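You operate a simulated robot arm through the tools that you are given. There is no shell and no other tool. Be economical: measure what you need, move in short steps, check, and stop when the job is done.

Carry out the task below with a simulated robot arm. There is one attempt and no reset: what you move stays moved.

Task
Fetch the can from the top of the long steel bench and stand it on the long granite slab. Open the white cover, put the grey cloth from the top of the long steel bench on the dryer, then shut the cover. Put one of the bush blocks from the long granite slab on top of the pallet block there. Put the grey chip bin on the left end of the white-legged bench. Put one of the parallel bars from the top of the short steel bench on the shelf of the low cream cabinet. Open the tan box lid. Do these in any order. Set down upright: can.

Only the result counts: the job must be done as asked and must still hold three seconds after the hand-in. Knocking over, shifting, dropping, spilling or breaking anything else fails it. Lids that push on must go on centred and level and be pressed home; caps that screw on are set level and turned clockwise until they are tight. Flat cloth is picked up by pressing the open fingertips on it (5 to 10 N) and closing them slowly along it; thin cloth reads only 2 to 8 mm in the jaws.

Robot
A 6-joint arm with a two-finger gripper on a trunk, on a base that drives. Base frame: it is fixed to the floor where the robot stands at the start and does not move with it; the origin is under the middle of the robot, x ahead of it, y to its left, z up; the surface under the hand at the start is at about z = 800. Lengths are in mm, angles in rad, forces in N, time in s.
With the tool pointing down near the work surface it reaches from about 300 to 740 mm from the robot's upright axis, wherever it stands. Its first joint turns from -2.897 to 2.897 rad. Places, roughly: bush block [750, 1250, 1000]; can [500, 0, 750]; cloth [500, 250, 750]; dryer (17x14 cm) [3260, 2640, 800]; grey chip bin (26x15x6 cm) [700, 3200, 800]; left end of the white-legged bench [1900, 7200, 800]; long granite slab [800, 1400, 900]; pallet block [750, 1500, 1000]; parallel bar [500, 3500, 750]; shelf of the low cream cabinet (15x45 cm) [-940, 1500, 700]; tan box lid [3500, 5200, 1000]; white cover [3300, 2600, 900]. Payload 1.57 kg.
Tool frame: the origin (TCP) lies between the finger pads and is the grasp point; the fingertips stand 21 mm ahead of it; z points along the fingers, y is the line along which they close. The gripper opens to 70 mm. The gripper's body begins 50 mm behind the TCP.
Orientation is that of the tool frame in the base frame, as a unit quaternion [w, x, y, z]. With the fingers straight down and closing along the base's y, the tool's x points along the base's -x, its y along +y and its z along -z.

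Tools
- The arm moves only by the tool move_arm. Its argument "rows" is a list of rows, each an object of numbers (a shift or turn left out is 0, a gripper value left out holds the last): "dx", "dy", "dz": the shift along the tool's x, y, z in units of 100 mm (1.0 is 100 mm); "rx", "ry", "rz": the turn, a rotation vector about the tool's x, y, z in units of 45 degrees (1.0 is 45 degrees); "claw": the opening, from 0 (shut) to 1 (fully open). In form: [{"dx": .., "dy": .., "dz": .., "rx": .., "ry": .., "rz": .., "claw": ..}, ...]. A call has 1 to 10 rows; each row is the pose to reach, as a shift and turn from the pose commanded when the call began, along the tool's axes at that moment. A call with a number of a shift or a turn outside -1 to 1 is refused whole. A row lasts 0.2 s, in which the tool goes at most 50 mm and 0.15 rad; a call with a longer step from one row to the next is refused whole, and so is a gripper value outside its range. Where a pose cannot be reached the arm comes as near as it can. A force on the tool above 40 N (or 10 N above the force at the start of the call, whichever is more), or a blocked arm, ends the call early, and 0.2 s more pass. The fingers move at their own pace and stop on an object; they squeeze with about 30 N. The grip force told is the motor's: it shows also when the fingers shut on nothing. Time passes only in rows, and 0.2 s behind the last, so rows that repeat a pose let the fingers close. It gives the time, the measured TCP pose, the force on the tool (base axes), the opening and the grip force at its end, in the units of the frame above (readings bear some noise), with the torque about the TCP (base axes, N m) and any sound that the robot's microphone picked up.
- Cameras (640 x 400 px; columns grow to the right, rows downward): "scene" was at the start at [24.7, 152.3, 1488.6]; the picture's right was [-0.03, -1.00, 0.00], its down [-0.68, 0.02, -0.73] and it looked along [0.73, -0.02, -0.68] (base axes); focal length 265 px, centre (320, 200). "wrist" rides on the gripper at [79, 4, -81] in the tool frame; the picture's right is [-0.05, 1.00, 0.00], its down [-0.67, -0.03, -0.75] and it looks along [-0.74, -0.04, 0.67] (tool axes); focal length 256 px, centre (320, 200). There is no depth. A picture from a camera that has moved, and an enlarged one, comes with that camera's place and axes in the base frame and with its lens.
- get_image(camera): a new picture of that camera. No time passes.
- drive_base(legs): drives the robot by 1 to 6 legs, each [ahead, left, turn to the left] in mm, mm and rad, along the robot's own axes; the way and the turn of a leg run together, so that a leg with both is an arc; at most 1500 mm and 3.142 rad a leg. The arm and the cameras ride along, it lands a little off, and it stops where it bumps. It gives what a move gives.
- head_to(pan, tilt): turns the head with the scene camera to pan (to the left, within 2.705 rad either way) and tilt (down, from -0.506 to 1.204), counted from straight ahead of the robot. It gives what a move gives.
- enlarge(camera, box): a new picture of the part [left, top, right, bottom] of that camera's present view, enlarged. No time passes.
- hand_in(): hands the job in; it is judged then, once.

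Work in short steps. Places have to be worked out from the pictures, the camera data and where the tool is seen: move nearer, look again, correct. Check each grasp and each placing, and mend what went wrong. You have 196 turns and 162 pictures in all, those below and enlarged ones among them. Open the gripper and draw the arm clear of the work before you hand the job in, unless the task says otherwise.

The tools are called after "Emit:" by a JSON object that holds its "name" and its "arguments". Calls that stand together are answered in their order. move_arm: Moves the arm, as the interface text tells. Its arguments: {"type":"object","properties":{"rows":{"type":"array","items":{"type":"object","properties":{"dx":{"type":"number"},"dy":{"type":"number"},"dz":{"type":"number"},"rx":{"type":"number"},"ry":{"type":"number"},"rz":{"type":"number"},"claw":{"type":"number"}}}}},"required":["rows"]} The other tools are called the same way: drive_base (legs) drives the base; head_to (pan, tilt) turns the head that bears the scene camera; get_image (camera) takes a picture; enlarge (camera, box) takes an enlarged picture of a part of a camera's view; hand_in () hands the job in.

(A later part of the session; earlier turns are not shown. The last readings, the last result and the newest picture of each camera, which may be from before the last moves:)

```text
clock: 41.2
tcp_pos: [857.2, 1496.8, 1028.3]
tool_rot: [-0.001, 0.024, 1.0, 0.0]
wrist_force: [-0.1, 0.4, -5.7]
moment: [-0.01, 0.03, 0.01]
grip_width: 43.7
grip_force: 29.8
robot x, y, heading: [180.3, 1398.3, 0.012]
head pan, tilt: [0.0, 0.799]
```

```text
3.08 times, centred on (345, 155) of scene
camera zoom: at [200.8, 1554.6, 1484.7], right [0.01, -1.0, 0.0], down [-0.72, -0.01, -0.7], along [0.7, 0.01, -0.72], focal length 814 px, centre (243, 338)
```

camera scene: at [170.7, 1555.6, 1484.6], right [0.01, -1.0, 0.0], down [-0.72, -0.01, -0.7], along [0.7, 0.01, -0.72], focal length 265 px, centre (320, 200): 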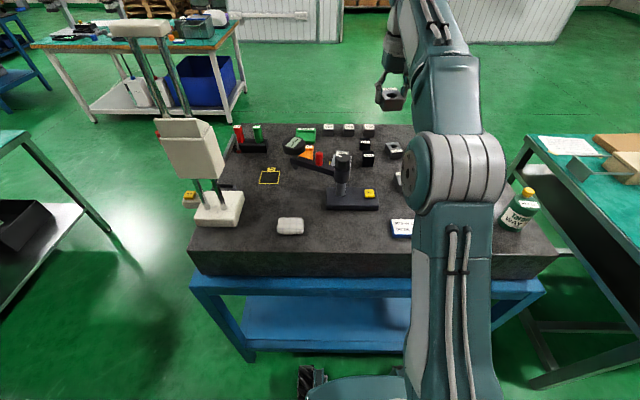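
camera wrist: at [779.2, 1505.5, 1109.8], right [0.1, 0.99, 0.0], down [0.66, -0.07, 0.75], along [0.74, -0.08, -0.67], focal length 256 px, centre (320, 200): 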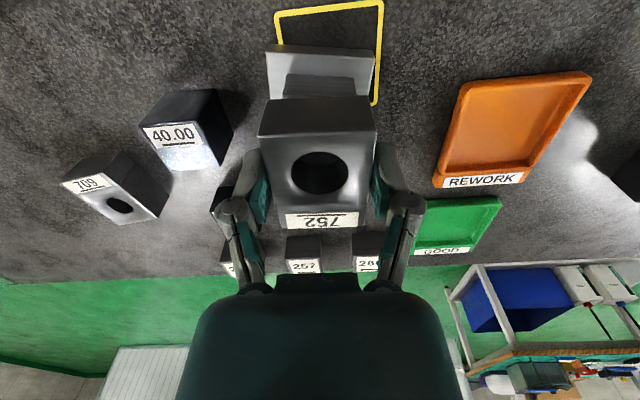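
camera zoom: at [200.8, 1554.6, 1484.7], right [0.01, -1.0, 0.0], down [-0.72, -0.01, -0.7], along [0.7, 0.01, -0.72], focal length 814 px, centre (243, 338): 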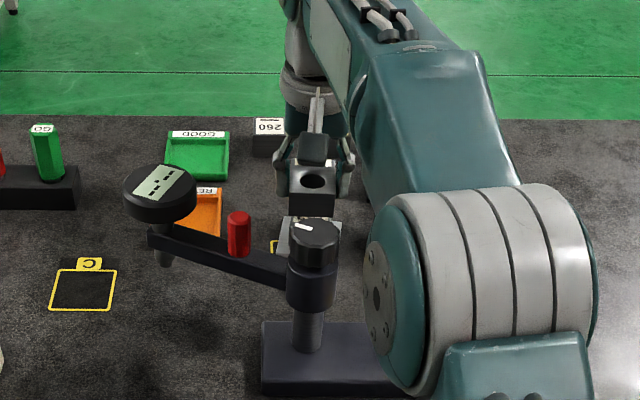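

Alignment looks good. I'll descend in 3 mm steps to contact.

Emit:
{"name": "move_arm", "arguments": {"rows": [{"dz": 0.04}, {"dz": 0.08}, {"dz": 0.11}, {"dz": 0.13}, {"dz": 0.15}]}}

```text
clock: 42.4
tcp_pos: [856.2, 1496.2, 1012.2]
tool_rot: [0.001, 0.024, 1.0, -0.001]
wrist_force: [0.1, -0.9, -4.9]
moment: [0.01, 0.01, -0.01]
grip_width: 43.7
grip_force: 30.2
robot x, y, heading: [181.5, 1398.1, 0.014]
head pan, tilt: [0.0, 0.799]
```

Emit:
{"name": "move_arm", "arguments": {"rows": [{"dz": 0.02}, {"dz": 0.04}, {"dz": 0.06}, {"dz": 0.08}]}}

Emit:
{"name": "enlarge", "arguments": {"camera": "wrist", "box": [220, 20, 420, 160]}}

```text
clock: 43.4
tcp_pos: [855.8, 1496.4, 1006.3]
tool_rot: [0.001, 0.025, 1.0, -0.001]
wrist_force: [-1.8, 1.3, -0.5]
moment: [0.12, -0.08, 0.07]
grip_width: 44.0
grip_force: 30.3
robot x, y, heading: [181.0, 1396.0, 0.013]
head pan, tilt: [0.0, 0.799]
```

```text
2.86 times, centred on (320, 90) of wrist
camera zoom: at [778.3, 1504.8, 1087.6], right [0.1, 0.99, 0.0], down [0.66, -0.07, 0.75], along [0.74, -0.08, -0.67], focal length 731 px, centre (320, 514)
```

zoom: 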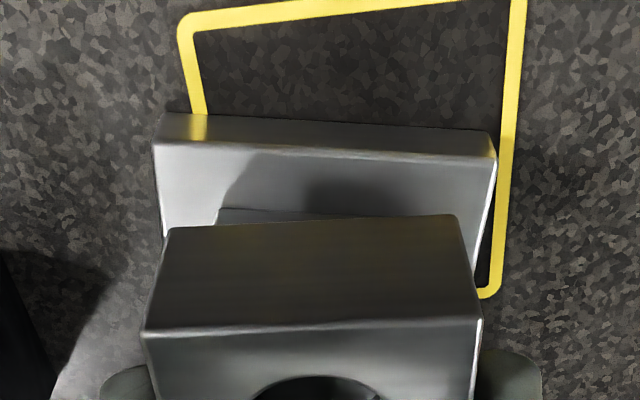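

Contact has begun. I'll lower a touch more, release and rise.

Emit:
{"name": "move_arm", "arguments": {"rows": [{"dz": 0.015}, {"dz": 0.015, "claw": 0.85}, {"dz": 0.015, "claw": 0.85}, {"dz": 0.015, "claw": 0.85}, {"dz": -0.1}, {"dz": -0.3}, {"dz": -0.6}, {"dz": -1.0}]}}

Emit:
{"name": "get_image", "arguments": {"camera": "wrist"}}

Emit:
{"name": "enlarge", "arguments": {"camera": "scene", "box": [270, 90, 420, 220]}}

```text
clock: 45.2
tcp_pos: [859.2, 1495.7, 1104.1]
tool_rot: [0.0, 0.024, 1.0, -0.002]
wrist_force: [-0.8, -0.8, 1.5]
moment: [0.0, -0.05, 0.01]
grip_width: 59.6
grip_force: 0.1
robot x, y, heading: [177.1, 1401.9, 0.016]
head pan, tilt: [0.0, 0.799]
```

```text
120 pictures are left
camera wrist: at [780.3, 1505.1, 1186.1], right [0.1, 0.99, 0.0], down [0.66, -0.07, 0.74], along [0.74, -0.08, -0.67], focal length 256 px, centre (320, 200)
```

wrist: 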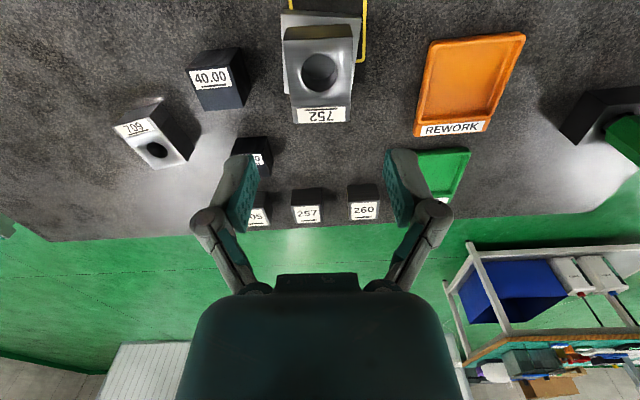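

```text
3.08 times, centred on (345, 155) of scene
camera zoom: at [200.3, 1554.6, 1484.8], right [0.01, -1.0, 0.0], down [-0.72, -0.01, -0.7], along [0.7, 0.01, -0.72], focal length 814 px, centre (243, 338)
```

zoom: 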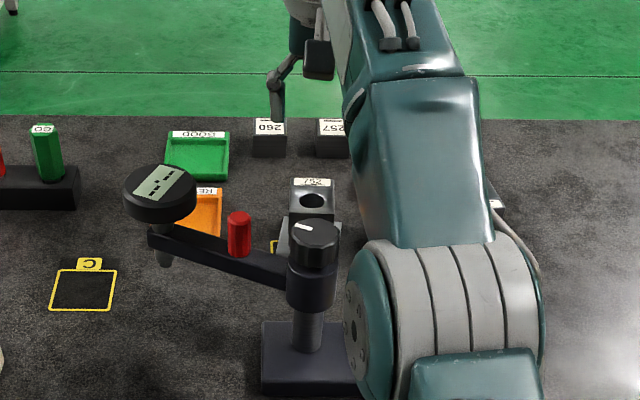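

The bush block rests on the pallet. I'll withdraw sideways (away from the stand), then back and up.

Emit:
{"name": "move_arm", "arguments": {"rows": [{"dy": -0.3}, {"dy": -0.65}, {"dy": -1.0}, {"dy": -1.0, "dx": 0.3}, {"dy": -1.0, "dx": 0.65}, {"dy": -1.0, "dx": 1.0}]}}

Emit:
{"name": "move_arm", "arguments": {"rows": [{"dx": 0.4, "dz": -0.3}, {"dx": 0.8, "dz": -0.6}, {"dx": 1.0, "dz": -1.0}]}}

Emit:
{"name": "drive_base", "arguments": {"legs": [[-180, 0, 0], [0, -1090, 0]]}}

Emit:
{"name": "get_image", "arguments": {"camera": "scene"}}

Emit:
{"name": "get_image", "arguments": {"camera": "wrist"}}

```text
clock: 46.6
tcp_pos: [752.6, 1401.2, 1103.4]
tool_rot: [0.0, 0.024, 1.0, -0.001]
wrist_force: [0.9, 0.2, -0.4]
moment: [-0.01, 0.0, 0.01]
grip_width: 59.6
grip_force: 0.2
robot x, y, heading: [179.5, 1400.6, 0.008]
head pan, tilt: [0.0, 0.799]
```

```text
clock: 47.4
tcp_pos: [651.9, 1407.4, 1204.8]
tool_rot: [0.0, 0.025, 1.0, -0.001]
wrist_force: [-0.8, -0.7, -0.3]
moment: [-0.02, 0.02, -0.02]
grip_width: 59.6
grip_force: 0.0
robot x, y, heading: [179.7, 1398.5, 0.017]
head pan, tilt: [0.0, 0.799]
```

```text
clock: 54.1
tcp_pos: [483.6, 327.5, 1206.8]
tool_rot: [0.0, 0.029, 1.0, -0.002]
wrist_force: [0.5, 0.7, 0.4]
moment: [-0.04, 0.06, 0.01]
grip_width: 59.5
grip_force: 0.0
robot x, y, heading: [12.0, 320.9, 0.011]
head pan, tilt: [0.0, 0.799]
```

```text
118 pictures are left
camera scene: at [31.6, 477.8, 1484.7], right [0.01, -1.0, 0.0], down [-0.72, -0.01, -0.7], along [0.7, 0.0, -0.72], focal length 265 px, centre (320, 200)
```

scene: 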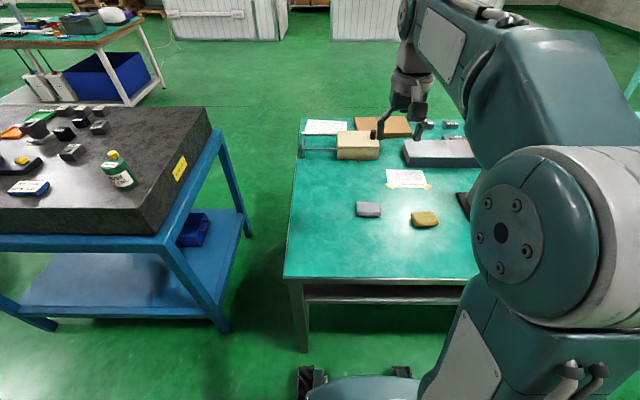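

```text
117 pictures are left
camera wrist: at [405.6, 336.6, 1287.7], right [0.11, 0.99, 0.0], down [0.66, -0.07, 0.75], along [0.74, -0.08, -0.67], focal length 256 px, centre (320, 200)
```

wrist: 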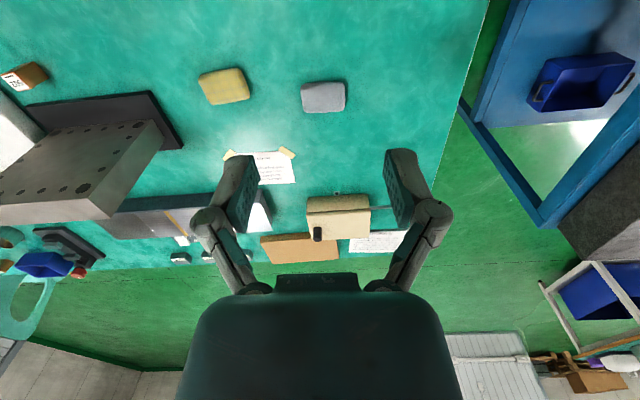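

The cloth is at about (640, 317). I'll move down toward it and look closer.

Emit:
{"name": "move_arm", "arguments": {"rows": [{"dx": -0.4, "dz": 0.3, "claw": 1}, {"dx": -0.8, "dz": 0.6}, {"dx": -0.9, "dz": 1.0}]}}

Emit:
{"name": "move_arm", "arguments": {"rows": [{"dx": -0.2, "dz": 0.4}, {"dx": -0.4, "dz": 0.8, "dy": -0.05}, {"dx": -0.4, "dz": 1.0, "dy": -0.1}]}}

Emit:
{"name": "move_arm", "arguments": {"rows": [{"dz": 0.4}, {"dz": 0.8}, {"dz": 0.9}]}}

Emit:
{"name": "get_image", "arguments": {"camera": "wrist"}}

Emit:
{"name": "enlarge", "arguments": {"camera": "scene", "box": [330, 180, 450, 260]}}

```text
clock: 54.9
tcp_pos: [573.1, 319.9, 1102.8]
tool_rot: [0.001, 0.028, 1.0, -0.001]
wrist_force: [0.3, -0.3, 1.0]
moment: [0.0, -0.04, 0.05]
grip_width: 70.1
grip_force: 0.0
robot x, y, heading: [10.6, 324.6, 0.003]
head pan, tilt: [0.0, 0.799]
```

```text
clock: 55.7
tcp_pos: [613.4, 306.8, 1004.3]
tool_rot: [0.0, 0.027, 1.0, -0.001]
wrist_force: [-0.2, -0.4, 0.0]
moment: [0.01, 0.01, 0.0]
grip_width: 69.9
grip_force: 0.1
robot x, y, heading: [10.0, 321.7, 0.011]
head pan, tilt: [0.0, 0.799]
```

```text
clock: 56.5
tcp_pos: [611.9, 307.9, 914.8]
tool_rot: [0.001, 0.028, 1.0, 0.0]
wrist_force: [-1.1, 0.7, 0.2]
moment: [-0.01, 0.02, 0.05]
grip_width: 70.0
grip_force: 0.0
robot x, y, heading: [8.9, 319.3, 0.005]
head pan, tilt: [0.0, 0.799]
```

```text
116 pictures are left
camera wrist: at [533.9, 317.6, 997.1], right [0.11, 0.99, 0.0], down [0.66, -0.07, 0.75], along [0.74, -0.08, -0.67], focal length 256 px, centre (320, 200)
```

wrist: 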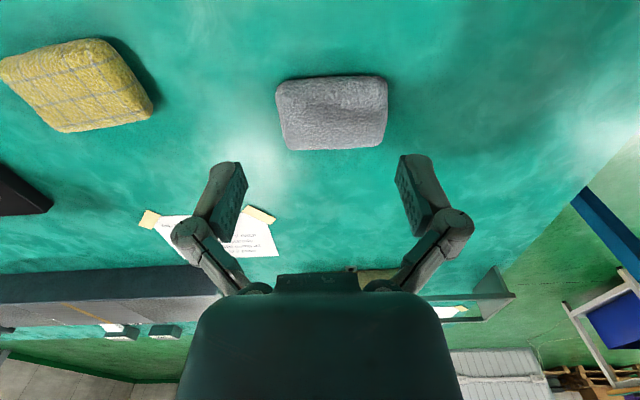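

```text
5.00 times, centred on (390, 220) of scene
camera zoom: at [32.5, 476.0, 1484.9], right [0.01, -1.0, 0.0], down [-0.72, -0.01, -0.7], along [0.7, 0.0, -0.72], focal length 1323 px, centre (-30, 100)
```

zoom: 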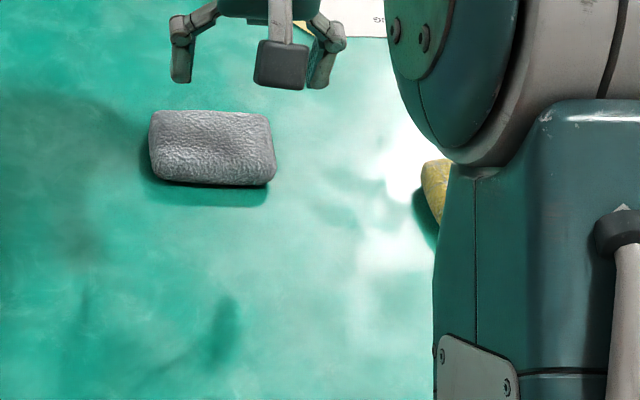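

The cloth is a soft folded pack about 78×56×20 mm, centred at about (638, 316). I'll turn the tool 90° to grip across the 56 mm side.

Emit:
{"name": "move_arm", "arguments": {"rows": [{"rz": 0.16, "dx": -0.1}, {"rz": 0.34, "dx": -0.2}, {"rz": 0.52, "dx": -0.26}, {"rz": 0.7, "dx": -0.26}, {"rz": 0.86, "dx": -0.26}, {"rz": 1.0, "dx": -0.26, "dy": 0.08}]}}

Emit:
{"name": "move_arm", "arguments": {"rows": [{"rz": 0.16}, {"rz": 0.34}, {"rz": 0.52}, {"rz": 0.7}, {"rz": 0.84}, {"rz": 0.92}, {"rz": 0.92}]}}

Emit:
{"name": "get_image", "arguments": {"camera": "wrist"}}

Emit:
{"name": "enlarge", "arguments": {"camera": "scene", "box": [310, 130, 450, 240]}}

```text
clock: 57.9
tcp_pos: [639.7, 313.9, 916.6]
tool_rot: [0.0, 0.41, 0.912, -0.001]
wrist_force: [-0.1, 0.6, 0.3]
moment: [0.02, -0.01, 0.03]
grip_width: 70.0
grip_force: 0.0
robot x, y, heading: [11.6, 319.4, 0.007]
head pan, tilt: [0.0, 0.799]
```

```text
clock: 59.5
tcp_pos: [639.2, 315.0, 916.3]
tool_rot: [0.002, 0.705, 0.709, 0.0]
wrist_force: [0.0, 0.1, 0.3]
moment: [0.0, -0.03, 0.01]
grip_width: 70.2
grip_force: 0.0
robot x, y, heading: [10.9, 320.2, 0.007]
head pan, tilt: [0.0, 0.799]
```

```text
114 pictures are left
camera wrist: at [644.0, 394.6, 998.1], right [1.0, -0.05, 0.0], down [-0.03, -0.66, 0.75], along [-0.03, -0.75, -0.67], focal length 256 px, centre (320, 200)
```

wrist: 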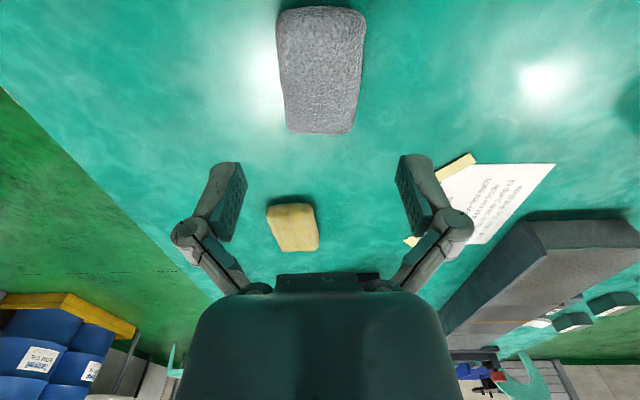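

```text
3.64 times, centred on (380, 185) of scene
camera zoom: at [32.6, 476.0, 1484.9], right [0.01, -1.0, 0.0], down [-0.72, -0.01, -0.7], along [0.7, 0.0, -0.72], focal length 962 px, centre (102, 254)
```

zoom: 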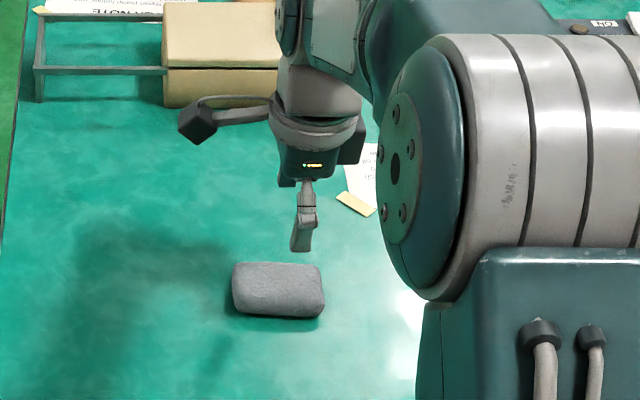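

The tool is aligned over the cloth. I'll descend so the tips are near the bench top and feel for contact.

Emit:
{"name": "move_arm", "arguments": {"rows": [{"dy": 0.015, "dz": 0.3}, {"dy": 0.015, "dz": 0.6}, {"dy": 0.015, "dz": 0.8}, {"dy": 0.015, "dz": 0.86}, {"dy": 0.015, "dz": 0.9}]}}

Emit:
{"name": "get_image", "arguments": {"camera": "wrist"}}

Emit:
{"name": "enlarge", "arguments": {"camera": "scene", "box": [320, 160, 430, 240]}}

```text
clock: 60.7
tcp_pos: [640.2, 314.2, 824.7]
tool_rot: [0.001, 0.705, 0.71, 0.0]
wrist_force: [-0.1, -0.3, 0.0]
moment: [0.02, -0.01, 0.02]
grip_width: 70.2
grip_force: 0.1
robot x, y, heading: [6.4, 321.3, 0.007]
head pan, tilt: [0.0, 0.799]
```

```text
112 pictures are left
camera wrist: at [644.7, 394.7, 908.0], right [1.0, -0.05, 0.0], down [-0.03, -0.66, 0.75], along [-0.03, -0.75, -0.67], focal length 256 px, centre (320, 200)
```

wrist: 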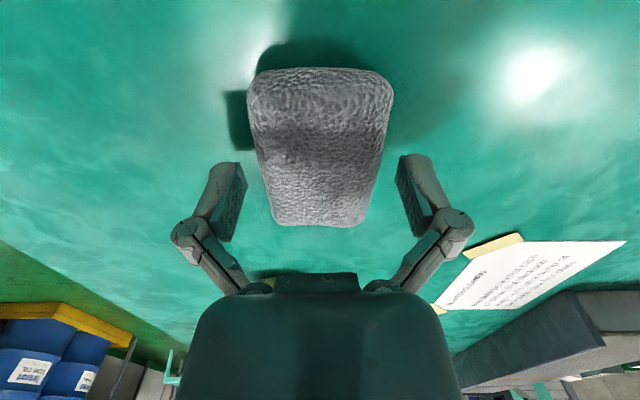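

```text
5.00 times, centred on (375, 200) of scene
camera zoom: at [32.7, 476.0, 1484.8], right [0.01, -1.0, 0.0], down [-0.72, -0.01, -0.7], along [0.7, 0.0, -0.72], focal length 1323 px, centre (45, 200)
```

zoom: 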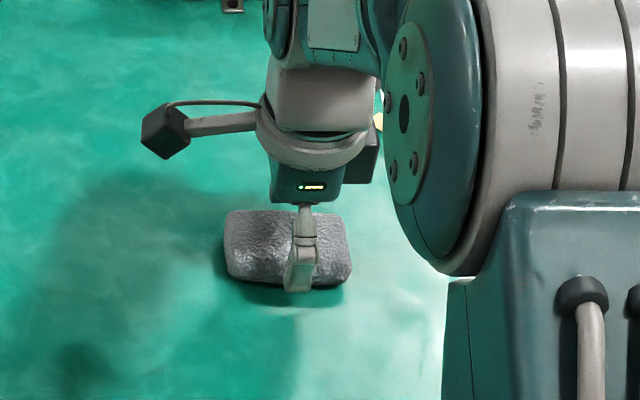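

The fingers straddle the cloth without touching the bench. I'll close slowly.

Emit:
{"name": "move_arm", "arguments": {"rows": [{"claw": 0.85}, {"claw": 0.7}, {"claw": 0.5}, {"claw": 0.3}, {"claw": 0.1}, {"claw": 0}, {"claw": 0}]}}

Emit:
{"name": "move_arm", "arguments": {"rows": [{"dz": -0.1}, {"dz": -0.3}, {"dz": -0.6}, {"dz": -1.0}]}}

Emit:
{"name": "get_image", "arguments": {"camera": "wrist"}}

```text
clock: 62.3
tcp_pos: [640.1, 314.9, 827.1]
tool_rot: [0.001, 0.704, 0.71, 0.0]
wrist_force: [-0.5, 0.5, 4.3]
moment: [0.02, 0.05, -0.09]
grip_width: 57.6
grip_force: 30.5
robot x, y, heading: [9.1, 322.4, 0.004]
head pan, tilt: [0.0, 0.799]
```

```text
clock: 63.3
tcp_pos: [641.3, 315.5, 922.8]
tool_rot: [0.0, 0.705, 0.71, 0.0]
wrist_force: [0.8, 0.4, -1.3]
moment: [0.04, -0.01, -0.02]
grip_width: 57.6
grip_force: 30.2
robot x, y, heading: [10.5, 322.2, 0.007]
head pan, tilt: [0.0, 0.799]
```

```text
110 pictures are left
camera wrist: at [644.8, 395.0, 1005.6], right [1.0, -0.05, 0.0], down [-0.03, -0.66, 0.75], along [-0.03, -0.75, -0.67], focal length 256 px, centre (320, 200)
```

wrist: 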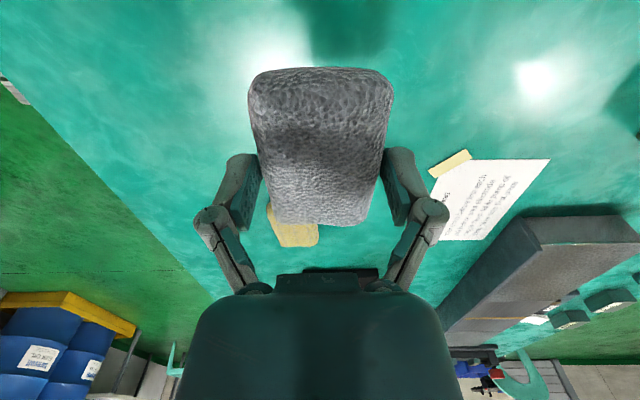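

The cloth is held firmly. I'll raise and retract the arm before driving around the slab towards the dryer.

Emit:
{"name": "move_arm", "arguments": {"rows": [{"dz": -0.4, "dy": -0.2}, {"dz": -0.8, "dy": -0.5}, {"dz": -1.0, "dy": -1.0}]}}

Emit:
{"name": "move_arm", "arguments": {"rows": [{"dz": -0.4, "dy": -0.3}, {"dz": -0.8, "dy": -0.6}, {"dz": -0.9, "dy": -1.0}, {"dz": -0.9, "dy": -1.0}]}}

Emit:
{"name": "drive_base", "arguments": {"legs": [[-60, 0, 0], [0, 1100, 0], [0, 1000, 0]]}}

Emit:
{"name": "head_to", "arguments": {"pan": 0.0, "tilt": 0.5}}

Emit:
{"name": "get_image", "arguments": {"camera": "scene"}}

```text
refused: row 3 steps farther than a row can; nothing moved
```

```text
clock: 64.3
tcp_pos: [543.1, 312.4, 1014.7]
tool_rot: [0.001, 0.705, 0.71, 0.0]
wrist_force: [0.4, -0.3, 0.2]
moment: [0.03, 0.03, -0.02]
grip_width: 57.5
grip_force: 30.2
robot x, y, heading: [11.1, 322.4, 0.009]
head pan, tilt: [0.0, 0.799]
```

```text
clock: 75.2
tcp_pos: [431.4, 2417.9, 1015.0]
tool_rot: [0.0, 0.691, 0.723, -0.001]
wrist_force: [-0.2, 0.4, 0.0]
moment: [-0.03, 0.02, 0.04]
grip_width: 57.1
grip_force: 30.0
robot x, y, heading: [-98.5, 2405.8, 0.043]
head pan, tilt: [0.0, 0.799]
```

```text
clock: 76.0
tcp_pos: [430.5, 2417.5, 1015.0]
tool_rot: [0.0, 0.691, 0.723, 0.001]
wrist_force: [0.7, 0.4, 0.1]
moment: [-0.02, 0.0, 0.01]
grip_width: 57.0
grip_force: 30.4
robot x, y, heading: [-101.8, 2406.1, 0.048]
head pan, tilt: [0.0, 0.499]
```

```text
109 pictures are left
camera scene: at [-75.3, 2562.2, 1510.8], right [0.04, -1.0, 0.0], down [-0.48, -0.02, -0.88], along [0.88, 0.04, -0.48], focal length 265 px, centre (320, 200)
```

scene: 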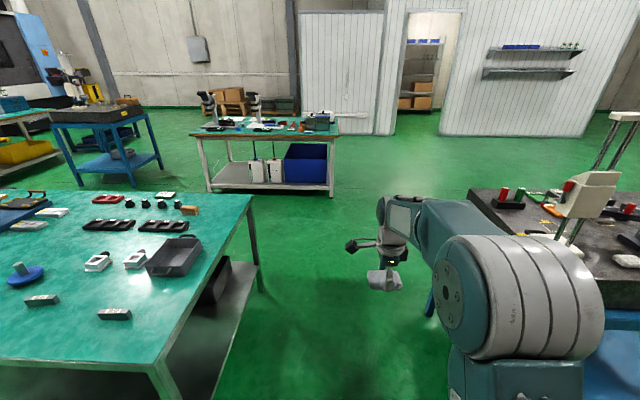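

The corridor between the slab (y<1880) and the short bench (y>3017) is clear. The dryer sits at the far-right corner of the next table, so I'll approach it from the y<2500 side.

Emit:
{"name": "drive_base", "arguments": {"legs": [[1450, 0, -0.15], [900, -400, 0]]}}

Emit:
{"name": "head_to", "arguments": {"pan": 0.4, "tilt": 0.45}}

Emit:
{"name": "get_image", "arguments": {"camera": "scene"}}

```text
clock: 88.0
tcp_pos: [2734.2, 1748.1, 1014.8]
tool_rot: [0.002, 0.754, 0.657, 0.0]
wrist_force: [0.1, -0.1, -1.1]
moment: [0.01, 0.0, -0.02]
grip_width: 56.9
grip_force: 30.0
robot x, y, heading: [2206.9, 1833.9, -0.136]
head pan, tilt: [0.0, 0.499]
```

```text
clock: 88.9
tcp_pos: [2733.5, 1747.5, 1015.2]
tool_rot: [0.001, 0.754, 0.657, 0.0]
wrist_force: [-0.4, -0.1, -0.1]
moment: [0.01, 0.01, 0.0]
grip_width: 56.8
grip_force: 29.6
robot x, y, heading: [2205.3, 1829.4, -0.139]
head pan, tilt: [0.4, 0.45]
```

```text
108 pictures are left
camera scene: at [2259.7, 2017.5, 1515.3], right [0.26, -0.97, 0.0], down [-0.42, -0.11, -0.9], along [0.87, 0.23, -0.44], focal length 265 px, centre (320, 200)
```

scene: 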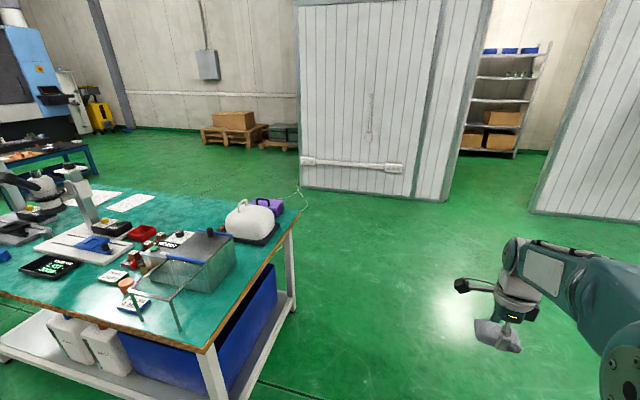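

The white-covered dryer is near (3190, 2600), and the table's right edge is at y≈2455. I'll go to about (3200, 1700) and turn to face +y.

Emit:
{"name": "drive_base", "arguments": {"legs": [[1000, 140, 0], [0, 0, 1.71]]}}

Emit:
{"name": "head_to", "arguments": {"pan": 0.0, "tilt": 0.55}}

Emit:
{"name": "get_image", "arguments": {"camera": "scene"}}

```text
clock: 98.3
tcp_pos: [3217.1, 2376.6, 1015.0]
tool_rot: [0.0, -0.013, 1.0, 0.002]
wrist_force: [-0.6, 0.0, -0.6]
moment: [-0.02, 0.04, 0.03]
grip_width: 56.8
grip_force: 29.9
robot x, y, heading: [3220.1, 1840.9, 1.591]
head pan, tilt: [0.4, 0.45]
```

```text
clock: 99.2
tcp_pos: [3217.9, 2377.5, 1014.7]
tool_rot: [0.001, -0.013, 1.0, 0.001]
wrist_force: [0.4, 0.1, -0.2]
moment: [-0.01, 0.0, -0.03]
grip_width: 57.0
grip_force: 29.7
robot x, y, heading: [3223.4, 1841.0, 1.595]
head pan, tilt: [0.0, 0.55]
```

```text
107 pictures are left
camera scene: at [3064.7, 1872.3, 1506.2], right [1.0, 0.03, 0.0], down [0.01, -0.52, -0.85], along [-0.02, 0.85, -0.52], focal length 265 px, centre (320, 200)
```

scene: 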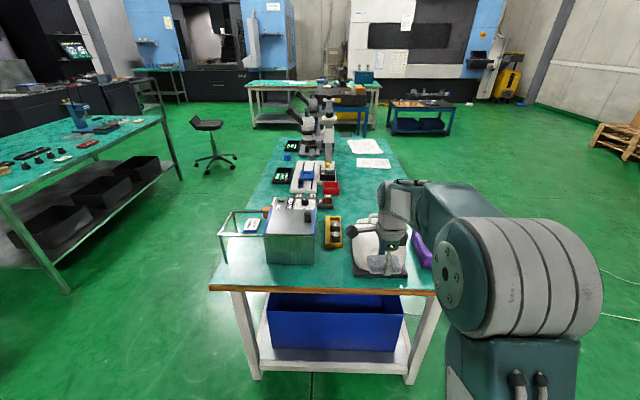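

The arm obscures the dryer. I'll turn the tool back 90° so the wrist camera looks ahead at the dryer.

Emit:
{"name": "move_arm", "arguments": {"rows": [{"rz": -0.18}, {"rz": -0.36}, {"rz": -0.54}, {"rz": -0.72}, {"rz": -0.9}, {"rz": -1.0}]}}

Emit:
{"name": "move_arm", "arguments": {"rows": [{"rz": -0.18}, {"rz": -0.36}, {"rz": -0.54}, {"rz": -0.72}, {"rz": -0.9}, {"rz": -1.0}]}}

Emit:
{"name": "move_arm", "arguments": {"rows": [{"dz": -0.4, "dy": -0.2}, {"dz": -0.8, "dy": -0.5}, {"dz": -1.0, "dy": -0.9}]}}

Emit:
{"name": "get_image", "arguments": {"camera": "wrist"}}

Emit:
{"name": "get_image", "arguments": {"camera": "scene"}}

```text
clock: 100.6
tcp_pos: [3217.7, 2377.7, 1015.8]
tool_rot: [0.001, -0.395, 0.919, 0.0]
wrist_force: [0.1, 0.5, -0.9]
moment: [0.01, -0.01, 0.01]
grip_width: 56.9
grip_force: 30.6
robot x, y, heading: [3219.7, 1848.4, 1.597]
head pan, tilt: [0.0, 0.55]
```

```text
clock: 102.0
tcp_pos: [3218.3, 2377.2, 1016.2]
tool_rot: [-0.002, 0.717, -0.697, 0.0]
wrist_force: [1.0, 0.5, -0.8]
moment: [-0.02, -0.02, 0.0]
grip_width: 56.7
grip_force: 29.5
robot x, y, heading: [3218.9, 1848.1, 1.594]
head pan, tilt: [0.0, 0.55]
```

```text
clock: 102.8
tcp_pos: [3310.5, 2379.7, 1116.1]
tool_rot: [0.0, 0.716, -0.698, 0.0]
wrist_force: [0.2, 0.0, 0.4]
moment: [0.0, 0.01, -0.01]
grip_width: 57.2
grip_force: 30.4
robot x, y, heading: [3219.3, 1842.7, 1.593]
head pan, tilt: [0.0, 0.55]
```

```text
106 pictures are left
camera wrist: at [3309.1, 2300.3, 1197.9], right [-1.0, 0.03, 0.0], down [0.02, 0.67, 0.75], along [0.02, 0.75, -0.67], focal length 256 px, centre (320, 200)
```

wrist: 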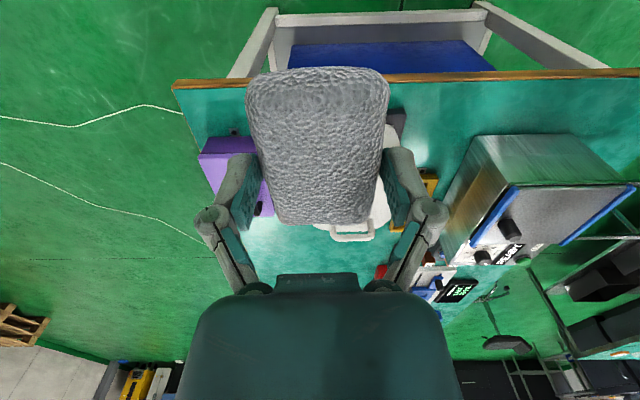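

```text
105 pictures are left
camera scene: at [3066.9, 1872.2, 1506.4], right [1.0, 0.03, 0.0], down [0.01, -0.52, -0.85], along [-0.02, 0.85, -0.52], focal length 265 px, centre (320, 200)
```

scene: 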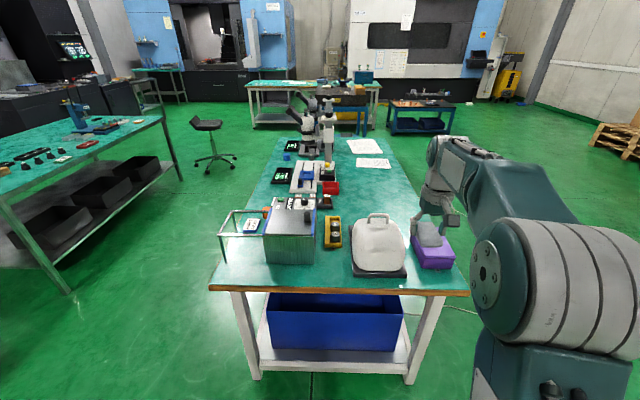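

Emit:
{"name": "enlarge", "arguments": {"camera": "scene", "box": [320, 190, 470, 290]}}

```text
4.00 times, centred on (395, 240) of scene
camera zoom: at [3066.9, 1872.2, 1506.4], right [1.0, 0.03, 0.0], down [0.01, -0.52, -0.85], along [-0.02, 0.85, -0.52], focal length 1058 px, centre (20, 40)
```

zoom: 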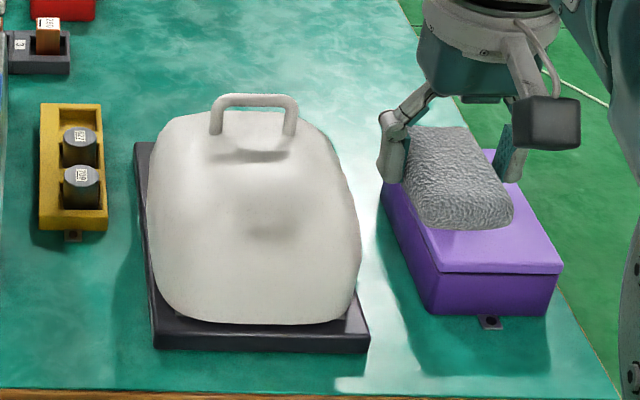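

The cover is a white dome with a loop handle near (3265, 2694, 940) toward its far side. My hand must be empty to open it, so I'll park the cloth on the free patch at about (3100, 2545), between the grey box and the dryer.

Emit:
{"name": "move_arm", "arguments": {"rows": [{"dx": -0.2, "dy": 0.4}, {"dx": -0.4, "dy": 0.8}, {"dx": -0.6, "dy": 1.0}]}}

Emit:
{"name": "move_arm", "arguments": {"rows": [{"dx": -0.25, "dy": 0.4}, {"dx": -0.5, "dy": 0.8}, {"dx": -0.9, "dy": 1.0}, {"dx": -1.0, "dy": 1.0, "dz": 0.3}, {"dx": -1.0, "dy": 1.0, "dz": 0.7}, {"dx": -1.0, "dy": 1.0, "dz": 1.0}]}}

Emit:
{"name": "get_image", "arguments": {"camera": "wrist"}}

Emit:
{"name": "get_image", "arguments": {"camera": "scene"}}

```text
clock: 103.6
tcp_pos: [3206.7, 2435.4, 1114.8]
tool_rot: [-0.001, 0.716, -0.699, 0.0]
wrist_force: [-0.1, 0.0, -0.1]
moment: [0.01, -0.04, 0.0]
grip_width: 56.7
grip_force: 30.3
robot x, y, heading: [3219.5, 1842.8, 1.595]
head pan, tilt: [0.0, 0.55]
```

```text
clock: 105.0
tcp_pos: [3102.9, 2535.2, 1015.0]
tool_rot: [-0.003, 0.716, -0.698, 0.001]
wrist_force: [-0.2, -1.0, -0.8]
moment: [0.01, -0.02, -0.03]
grip_width: 56.9
grip_force: 30.0
out of reach, approached as far as the arm can: row 3, 4
robot x, y, heading: [3220.6, 1844.3, 1.595]
head pan, tilt: [0.0, 0.55]
```

```text
103 pictures are left
camera wrist: at [3101.9, 2455.3, 1098.0], right [-1.0, 0.03, 0.0], down [0.02, 0.67, 0.75], along [0.02, 0.75, -0.67], focal length 256 px, centre (320, 200)
```

wrist: 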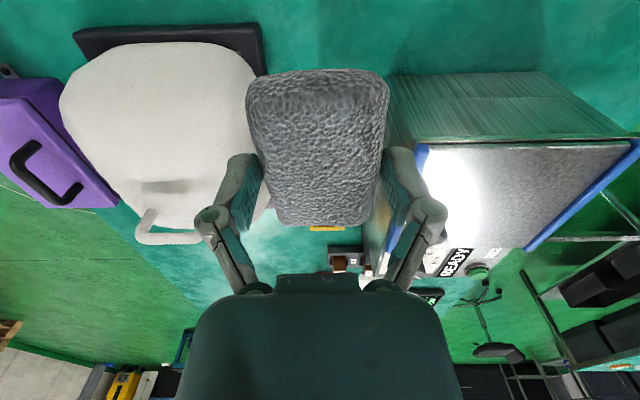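

```text
102 pictures are left
camera scene: at [3063.9, 1873.0, 1506.1], right [1.0, 0.03, 0.0], down [0.01, -0.52, -0.85], along [-0.02, 0.85, -0.52], focal length 265 px, centre (320, 200)
```

scene: 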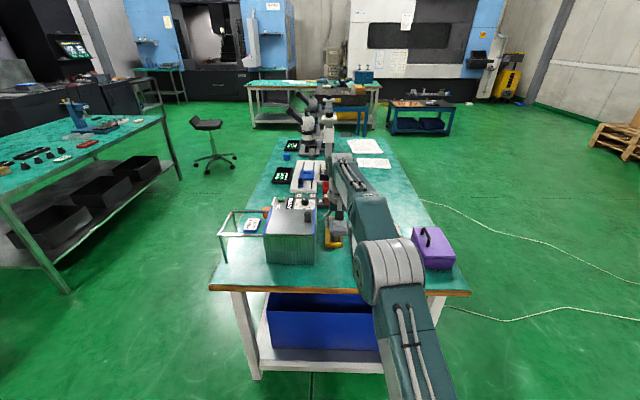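

The front (handle) side is at +y, so the hinge is on the near side; later I'll work from the +x side. First I'll set the cloth down here.

Emit:
{"name": "move_arm", "arguments": {"rows": [{"dz": 0.4, "dy": 0.03}, {"dz": 0.8, "dy": 0.03}, {"dz": 1.0, "dy": 0.03}]}}

Emit:
{"name": "move_arm", "arguments": {"rows": [{"dz": 0.4}, {"dz": 0.7}, {"dz": 0.78}, {"dz": 0.82}]}}

Emit:
{"name": "get_image", "arguments": {"camera": "wrist"}}

```text
clock: 105.8
tcp_pos: [3101.3, 2533.4, 915.7]
tool_rot: [-0.001, 0.716, -0.698, 0.0]
wrist_force: [-0.5, 0.5, 0.0]
moment: [-0.03, -0.04, 0.0]
grip_width: 57.0
grip_force: 30.0
robot x, y, heading: [3219.3, 1842.8, 1.594]
head pan, tilt: [0.0, 0.55]
```

```text
clock: 106.8
tcp_pos: [3100.2, 2535.0, 833.5]
tool_rot: [-0.002, 0.716, -0.698, -0.001]
wrist_force: [0.2, -1.1, -0.7]
moment: [0.03, -0.02, -0.01]
grip_width: 56.7
grip_force: 29.8
robot x, y, heading: [3219.3, 1842.7, 1.591]
head pan, tilt: [0.0, 0.55]
```

```text
101 pictures are left
camera wrist: at [3099.0, 2455.3, 915.6], right [-1.0, 0.03, 0.0], down [0.02, 0.67, 0.75], along [0.02, 0.75, -0.67], focal length 256 px, centre (320, 200)
```

wrist: 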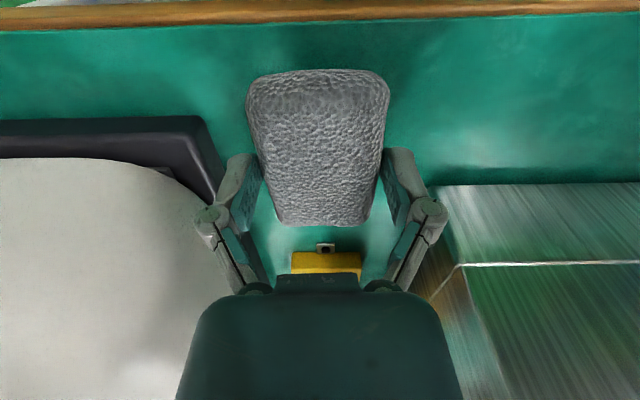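

I'll shift 8 mm away from the dryer base, creep down to contact and then release.

Emit:
{"name": "move_arm", "arguments": {"rows": [{"dy": 0.08, "dz": 0.02}, {"dy": 0.08, "dz": 0.05}, {"dy": 0.08, "dz": 0.08}, {"dy": 0.08, "dz": 0.1}, {"dy": 0.08, "dz": 0.12}]}}

```text
clock: 108.0
tcp_pos: [3091.3, 2534.8, 821.4]
tool_rot: [-0.001, 0.716, -0.698, 0.0]
wrist_force: [-0.4, 0.2, -0.3]
moment: [0.0, 0.04, 0.0]
grip_width: 57.0
grip_force: 29.4
robot x, y, heading: [3217.8, 1845.3, 1.596]
head pan, tilt: [0.0, 0.55]
```

Emit:
{"name": "move_arm", "arguments": {"rows": [{"dz": 0.02}, {"dz": 0.04}, {"dz": 0.06}, {"dz": 0.08}]}}

```text
clock: 109.0
tcp_pos: [3091.4, 2534.2, 814.0]
tool_rot: [-0.002, 0.716, -0.698, 0.0]
wrist_force: [0.4, 0.5, -0.1]
moment: [0.0, -0.04, 0.01]
grip_width: 56.8
grip_force: 30.1
robot x, y, heading: [3219.8, 1844.0, 1.598]
head pan, tilt: [0.0, 0.55]
```

No contact yet, so this table must be a bit lower. I'll keep creeping down.

Emit:
{"name": "move_arm", "arguments": {"rows": [{"dz": 0.03}, {"dz": 0.06}, {"dz": 0.09}, {"dz": 0.12}, {"dz": 0.15}]}}

Emit:
{"name": "get_image", "arguments": {"camera": "wrist"}}

```text
clock: 110.2
tcp_pos: [3092.7, 2533.8, 801.3]
tool_rot: [-0.004, 0.716, -0.698, -0.003]
wrist_force: [-1.4, -2.0, 28.5]
moment: [-0.02, 0.0, -0.02]
grip_width: 57.7
grip_force: 30.4
robot x, y, heading: [3217.2, 1841.4, 1.597]
head pan, tilt: [0.0, 0.55]
```

```text
100 pictures are left
camera wrist: at [3091.7, 2456.3, 882.4], right [-1.0, 0.03, 0.0], down [0.02, 0.66, 0.75], along [0.02, 0.75, -0.66], focal length 256 px, centre (320, 200)
```

wrist: 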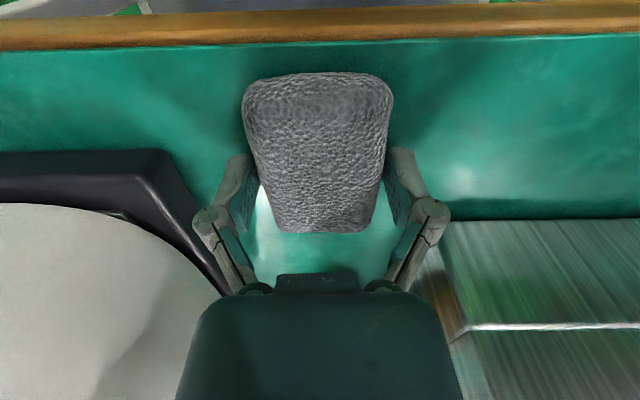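

That's contact: this table top is at z≈779. I'll release and raise.

Emit:
{"name": "move_arm", "arguments": {"rows": [{"dz": -0.02}, {"dz": -0.02, "claw": 0.95}, {"dz": -0.02, "claw": 0.95}, {"dz": -0.02}, {"dz": -0.2}, {"dz": -0.5}, {"dz": -0.95}]}}

Emit:
{"name": "move_arm", "arguments": {"rows": [{"dz": -0.4}, {"dz": -0.8}, {"dz": -1.0}]}}

Emit:
{"name": "get_image", "arguments": {"camera": "wrist"}}

```text
clock: 111.8
tcp_pos: [3092.3, 2533.5, 893.9]
tool_rot: [-0.002, 0.716, -0.698, 0.002]
wrist_force: [-0.4, 0.5, -0.6]
moment: [-0.01, 0.04, -0.01]
grip_width: 66.7
grip_force: 0.0
robot x, y, heading: [3220.6, 1844.9, 1.599]
head pan, tilt: [0.0, 0.55]
```

```text
clock: 112.6
tcp_pos: [3090.4, 2531.3, 993.9]
tool_rot: [-0.001, 0.716, -0.698, 0.001]
wrist_force: [-0.5, -1.0, -0.5]
moment: [0.02, -0.02, 0.0]
grip_width: 66.7
grip_force: 0.1
robot x, y, heading: [3221.9, 1845.8, 1.597]
head pan, tilt: [0.0, 0.55]
```

```text
99 pictures are left
camera wrist: at [3088.5, 2452.9, 1075.0], right [-1.0, 0.03, 0.0], down [0.02, 0.67, 0.75], along [0.02, 0.75, -0.67], focal length 256 px, centre (320, 200)
```

wrist: 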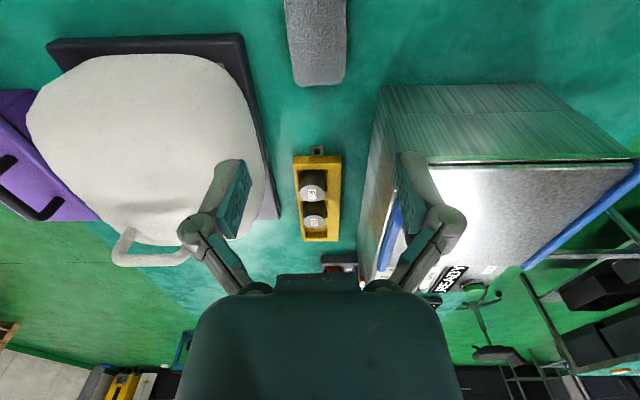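

The cloth is parked. I'll raise, back off, retract the arm and go around to the +x side.

Emit:
{"name": "move_arm", "arguments": {"rows": [{"dz": -0.4, "dx": 0.2}, {"dz": -0.8, "dx": 0.5}, {"dz": -0.9, "dx": 0.9}]}}

Emit:
{"name": "move_arm", "arguments": {"rows": [{"dy": -0.4, "dx": 0.2}, {"dy": -0.8, "dx": 0.4}, {"dy": -1.0, "dx": 0.8}]}}

Emit:
{"name": "drive_base", "arguments": {"legs": [[-350, 0, 0], [0, -760, 0], [1150, 0, 0]]}}

Emit:
{"name": "get_image", "arguments": {"camera": "scene"}}

```text
clock: 113.4
tcp_pos: [3093.3, 2441.5, 1082.9]
tool_rot: [-0.002, 0.716, -0.698, 0.001]
wrist_force: [-0.7, 0.5, -0.5]
moment: [-0.01, -0.01, -0.01]
grip_width: 66.4
grip_force: 0.1
robot x, y, heading: [3220.0, 1845.1, 1.594]
head pan, tilt: [0.0, 0.55]
```

```text
clock: 114.2
tcp_pos: [3196.6, 2364.6, 1080.9]
tool_rot: [0.0, 0.717, -0.697, 0.0]
wrist_force: [-0.2, -0.1, -0.3]
moment: [0.0, -0.04, 0.04]
grip_width: 66.4
grip_force: 0.0
robot x, y, heading: [3220.5, 1844.0, 1.6]
head pan, tilt: [0.0, 0.55]
```

```text
clock: 125.6
tcp_pos: [3926.5, 3188.7, 1081.8]
tool_rot: [-0.001, 0.717, -0.697, 0.0]
wrist_force: [0.1, -0.5, -0.3]
moment: [0.01, 0.01, 0.01]
grip_width: 66.5
grip_force: 0.0
robot x, y, heading: [3950.7, 2665.8, 1.596]
head pan, tilt: [0.0, 0.55]
```

```text
98 pictures are left
camera scene: at [3796.1, 2693.4, 1506.2], right [1.0, 0.03, 0.0], down [0.02, -0.52, -0.85], along [-0.02, 0.85, -0.52], focal length 265 px, centre (320, 200)
```

scene: 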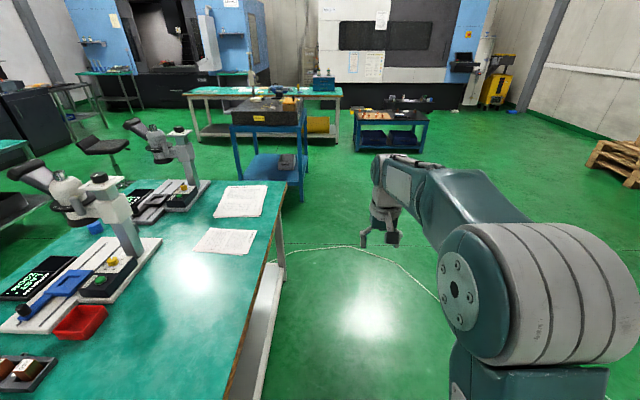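

I'll turn left to face the dryer and look.

Emit:
{"name": "drive_base", "arguments": {"legs": [[0, 0, 1.545]]}}

Emit:
{"name": "head_to", "arguments": {"pan": 0.0, "tilt": 0.75}}

Emit:
{"name": "get_image", "arguments": {"camera": "scene"}}

Emit:
{"name": "get_image", "arguments": {"camera": "wrist"}}

```text
clock: 129.7
tcp_pos: [3429.3, 2661.9, 1082.2]
tool_rot: [-0.002, 1.0, -0.005, -0.002]
wrist_force: [-0.6, 0.6, -0.9]
moment: [-0.05, 0.02, -0.03]
grip_width: 66.5
grip_force: 0.0
robot x, y, heading: [3950.3, 2664.7, 3.128]
head pan, tilt: [0.0, 0.55]
```

```text
clock: 130.4
tcp_pos: [3430.1, 2661.4, 1080.8]
tool_rot: [-0.001, 1.0, -0.005, -0.001]
wrist_force: [0.2, -0.8, -0.4]
moment: [-0.02, -0.01, 0.04]
grip_width: 66.6
grip_force: 0.0
robot x, y, heading: [3952.7, 2667.0, 3.132]
head pan, tilt: [0.0, 0.75]
```

```text
97 pictures are left
camera scene: at [3925.4, 2511.5, 1488.9], right [0.01, 1.0, 0.0], down [0.68, -0.01, -0.73], along [-0.73, 0.01, -0.68], focal length 265 px, centre (320, 200)
```

scene: 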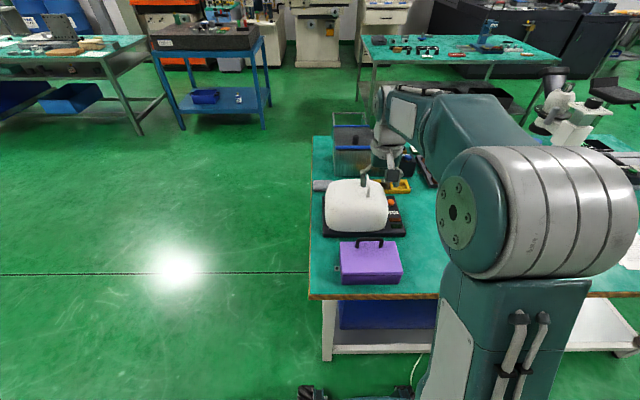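

```text
96 pictures are left
camera wrist: at [3510.0, 2656.9, 1164.5], right [-0.06, -1.0, 0.0], down [-0.66, 0.04, 0.75], along [-0.74, 0.05, -0.67], focal length 256 px, centre (320, 200)
```

wrist: 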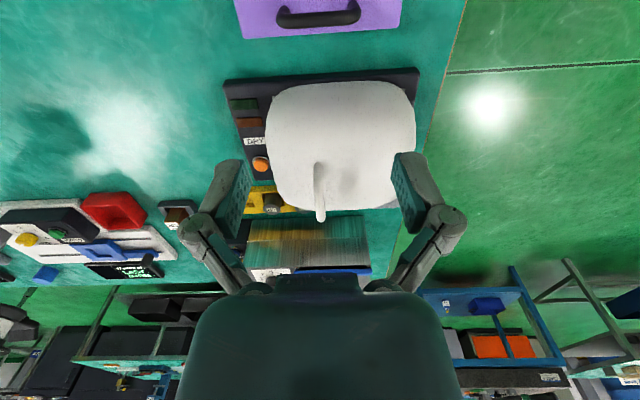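

Emit:
{"name": "enlarge", "arguments": {"camera": "scene", "box": [300, 140, 430, 300]}}

Emit:
{"name": "enlarge", "arguments": {"camera": "wrist", "box": [210, 60, 440, 230]}}

```text
2.50 times, centred on (365, 220) of scene
camera zoom: at [3925.4, 2511.5, 1488.9], right [0.01, 1.0, 0.0], down [0.68, -0.01, -0.73], along [-0.73, 0.01, -0.68], focal length 661 px, centre (208, 150)
```

zoom: 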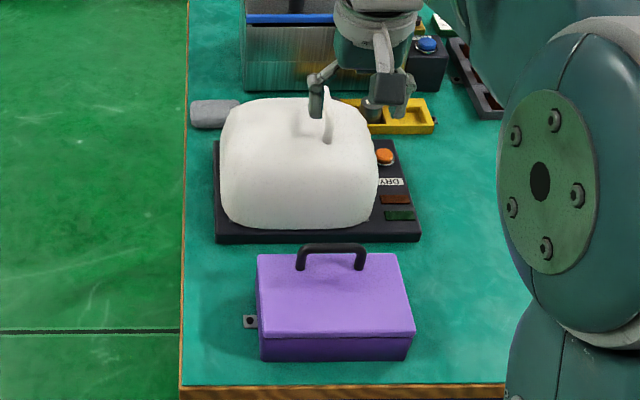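

```text
2.35 times, centred on (325, 145) of wrist
camera zoom: at [3510.0, 2656.9, 1164.5], right [-0.06, -1.0, 0.0], down [-0.66, 0.04, 0.75], along [-0.74, 0.05, -0.67], focal length 602 px, centre (308, 329)
```

zoom: 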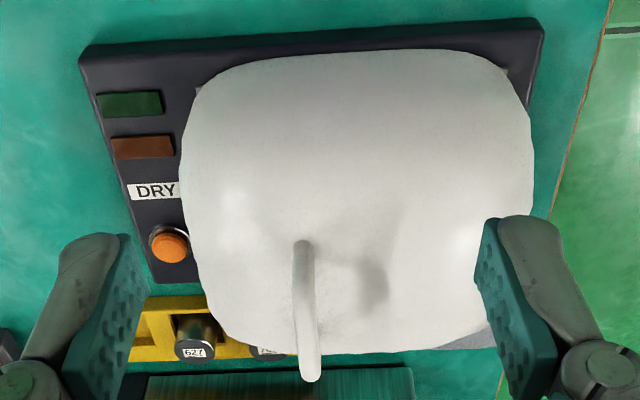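

The front panel (DRY button) is on the +y side, so the hinge is on the -y side. The handle bar runs along x at about (3270, 2675, 945). I'll nudge 35 mm closer, then move over the handle.

Emit:
{"name": "drive_base", "arguments": {"legs": [[35, 0, 0]]}}

Emit:
{"name": "move_arm", "arguments": {"rows": [{"dx": -0.4, "dy": -0.05}, {"dx": -0.8, "dy": -0.1}, {"dx": -1.0, "dy": -0.1}, {"dx": -1.0, "dy": -0.1, "dz": 0.2}, {"dx": -1.0, "dy": -0.1, "dz": 0.2}]}}

Emit:
{"name": "get_image", "arguments": {"camera": "wrist"}}

Emit:
{"name": "enlarge", "arguments": {"camera": "scene", "box": [300, 140, 430, 300]}}

```text
clock: 131.3
tcp_pos: [3394.8, 2661.9, 1082.1]
tool_rot: [-0.002, 1.0, -0.005, -0.001]
wrist_force: [-0.1, 0.1, 0.4]
moment: [-0.01, -0.03, 0.03]
grip_width: 66.6
grip_force: 0.0
robot x, y, heading: [3915.5, 2665.5, 3.131]
head pan, tilt: [0.0, 0.75]
```

```text
clock: 132.5
tcp_pos: [3294.6, 2672.3, 1064.6]
tool_rot: [0.0, 1.0, -0.005, -0.001]
wrist_force: [-0.3, 0.2, -0.1]
moment: [-0.04, 0.04, -0.03]
grip_width: 66.8
grip_force: 0.1
robot x, y, heading: [3918.3, 2665.4, 3.128]
head pan, tilt: [0.0, 0.75]
```

```text
93 pictures are left
camera wrist: at [3375.1, 2667.6, 1146.7], right [-0.06, -1.0, 0.0], down [-0.66, 0.04, 0.75], along [-0.74, 0.05, -0.67], focal length 256 px, centre (320, 200)
```

wrist: 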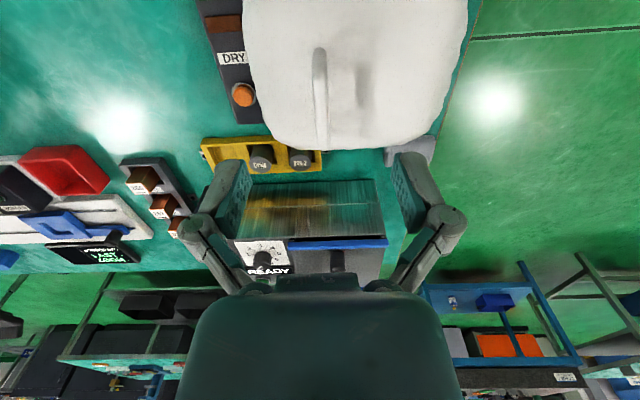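

```text
2.50 times, centred on (365, 220) of scene
camera zoom: at [3889.4, 2512.0, 1488.8], right [0.01, 1.0, 0.0], down [0.68, -0.01, -0.73], along [-0.73, 0.01, -0.68], focal length 661 px, centre (208, 150)
```

zoom: 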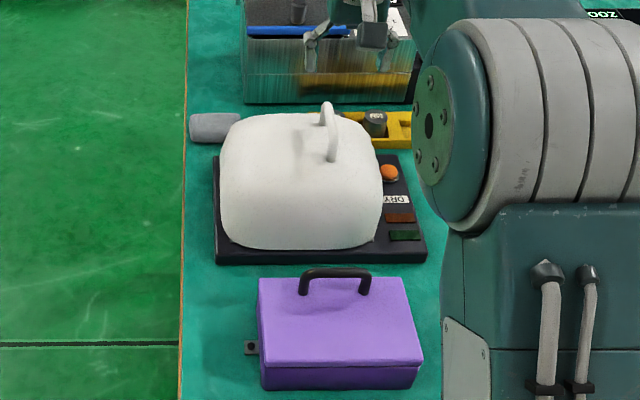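

I'll enlarge the handle in both views to get its exact geometry.

Emit:
{"name": "enlarge", "arguments": {"camera": "wrist", "box": [270, 30, 400, 160]}}

Emit:
{"name": "enlarge", "arguments": {"camera": "scene", "box": [345, 170, 395, 210]}}

```text
3.08 times, centred on (335, 95) of wrist
camera zoom: at [3375.1, 2667.6, 1146.7], right [-0.06, -1.0, 0.0], down [-0.66, 0.04, 0.75], along [-0.74, 0.05, -0.67], focal length 788 px, centre (274, 523)
```

zoom: 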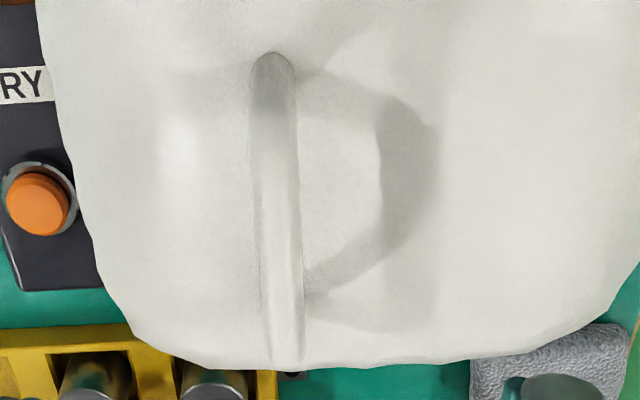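

```text
10.00 times, centred on (370, 190) of scene
camera zoom: at [3889.4, 2512.0, 1488.8], right [0.01, 1.0, 0.0], down [0.68, -0.01, -0.73], along [-0.73, 0.01, -0.68], focal length 2646 px, centre (-180, 300)
```

zoom: 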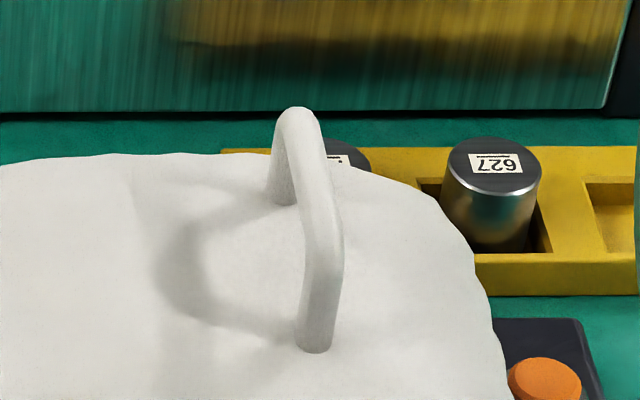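

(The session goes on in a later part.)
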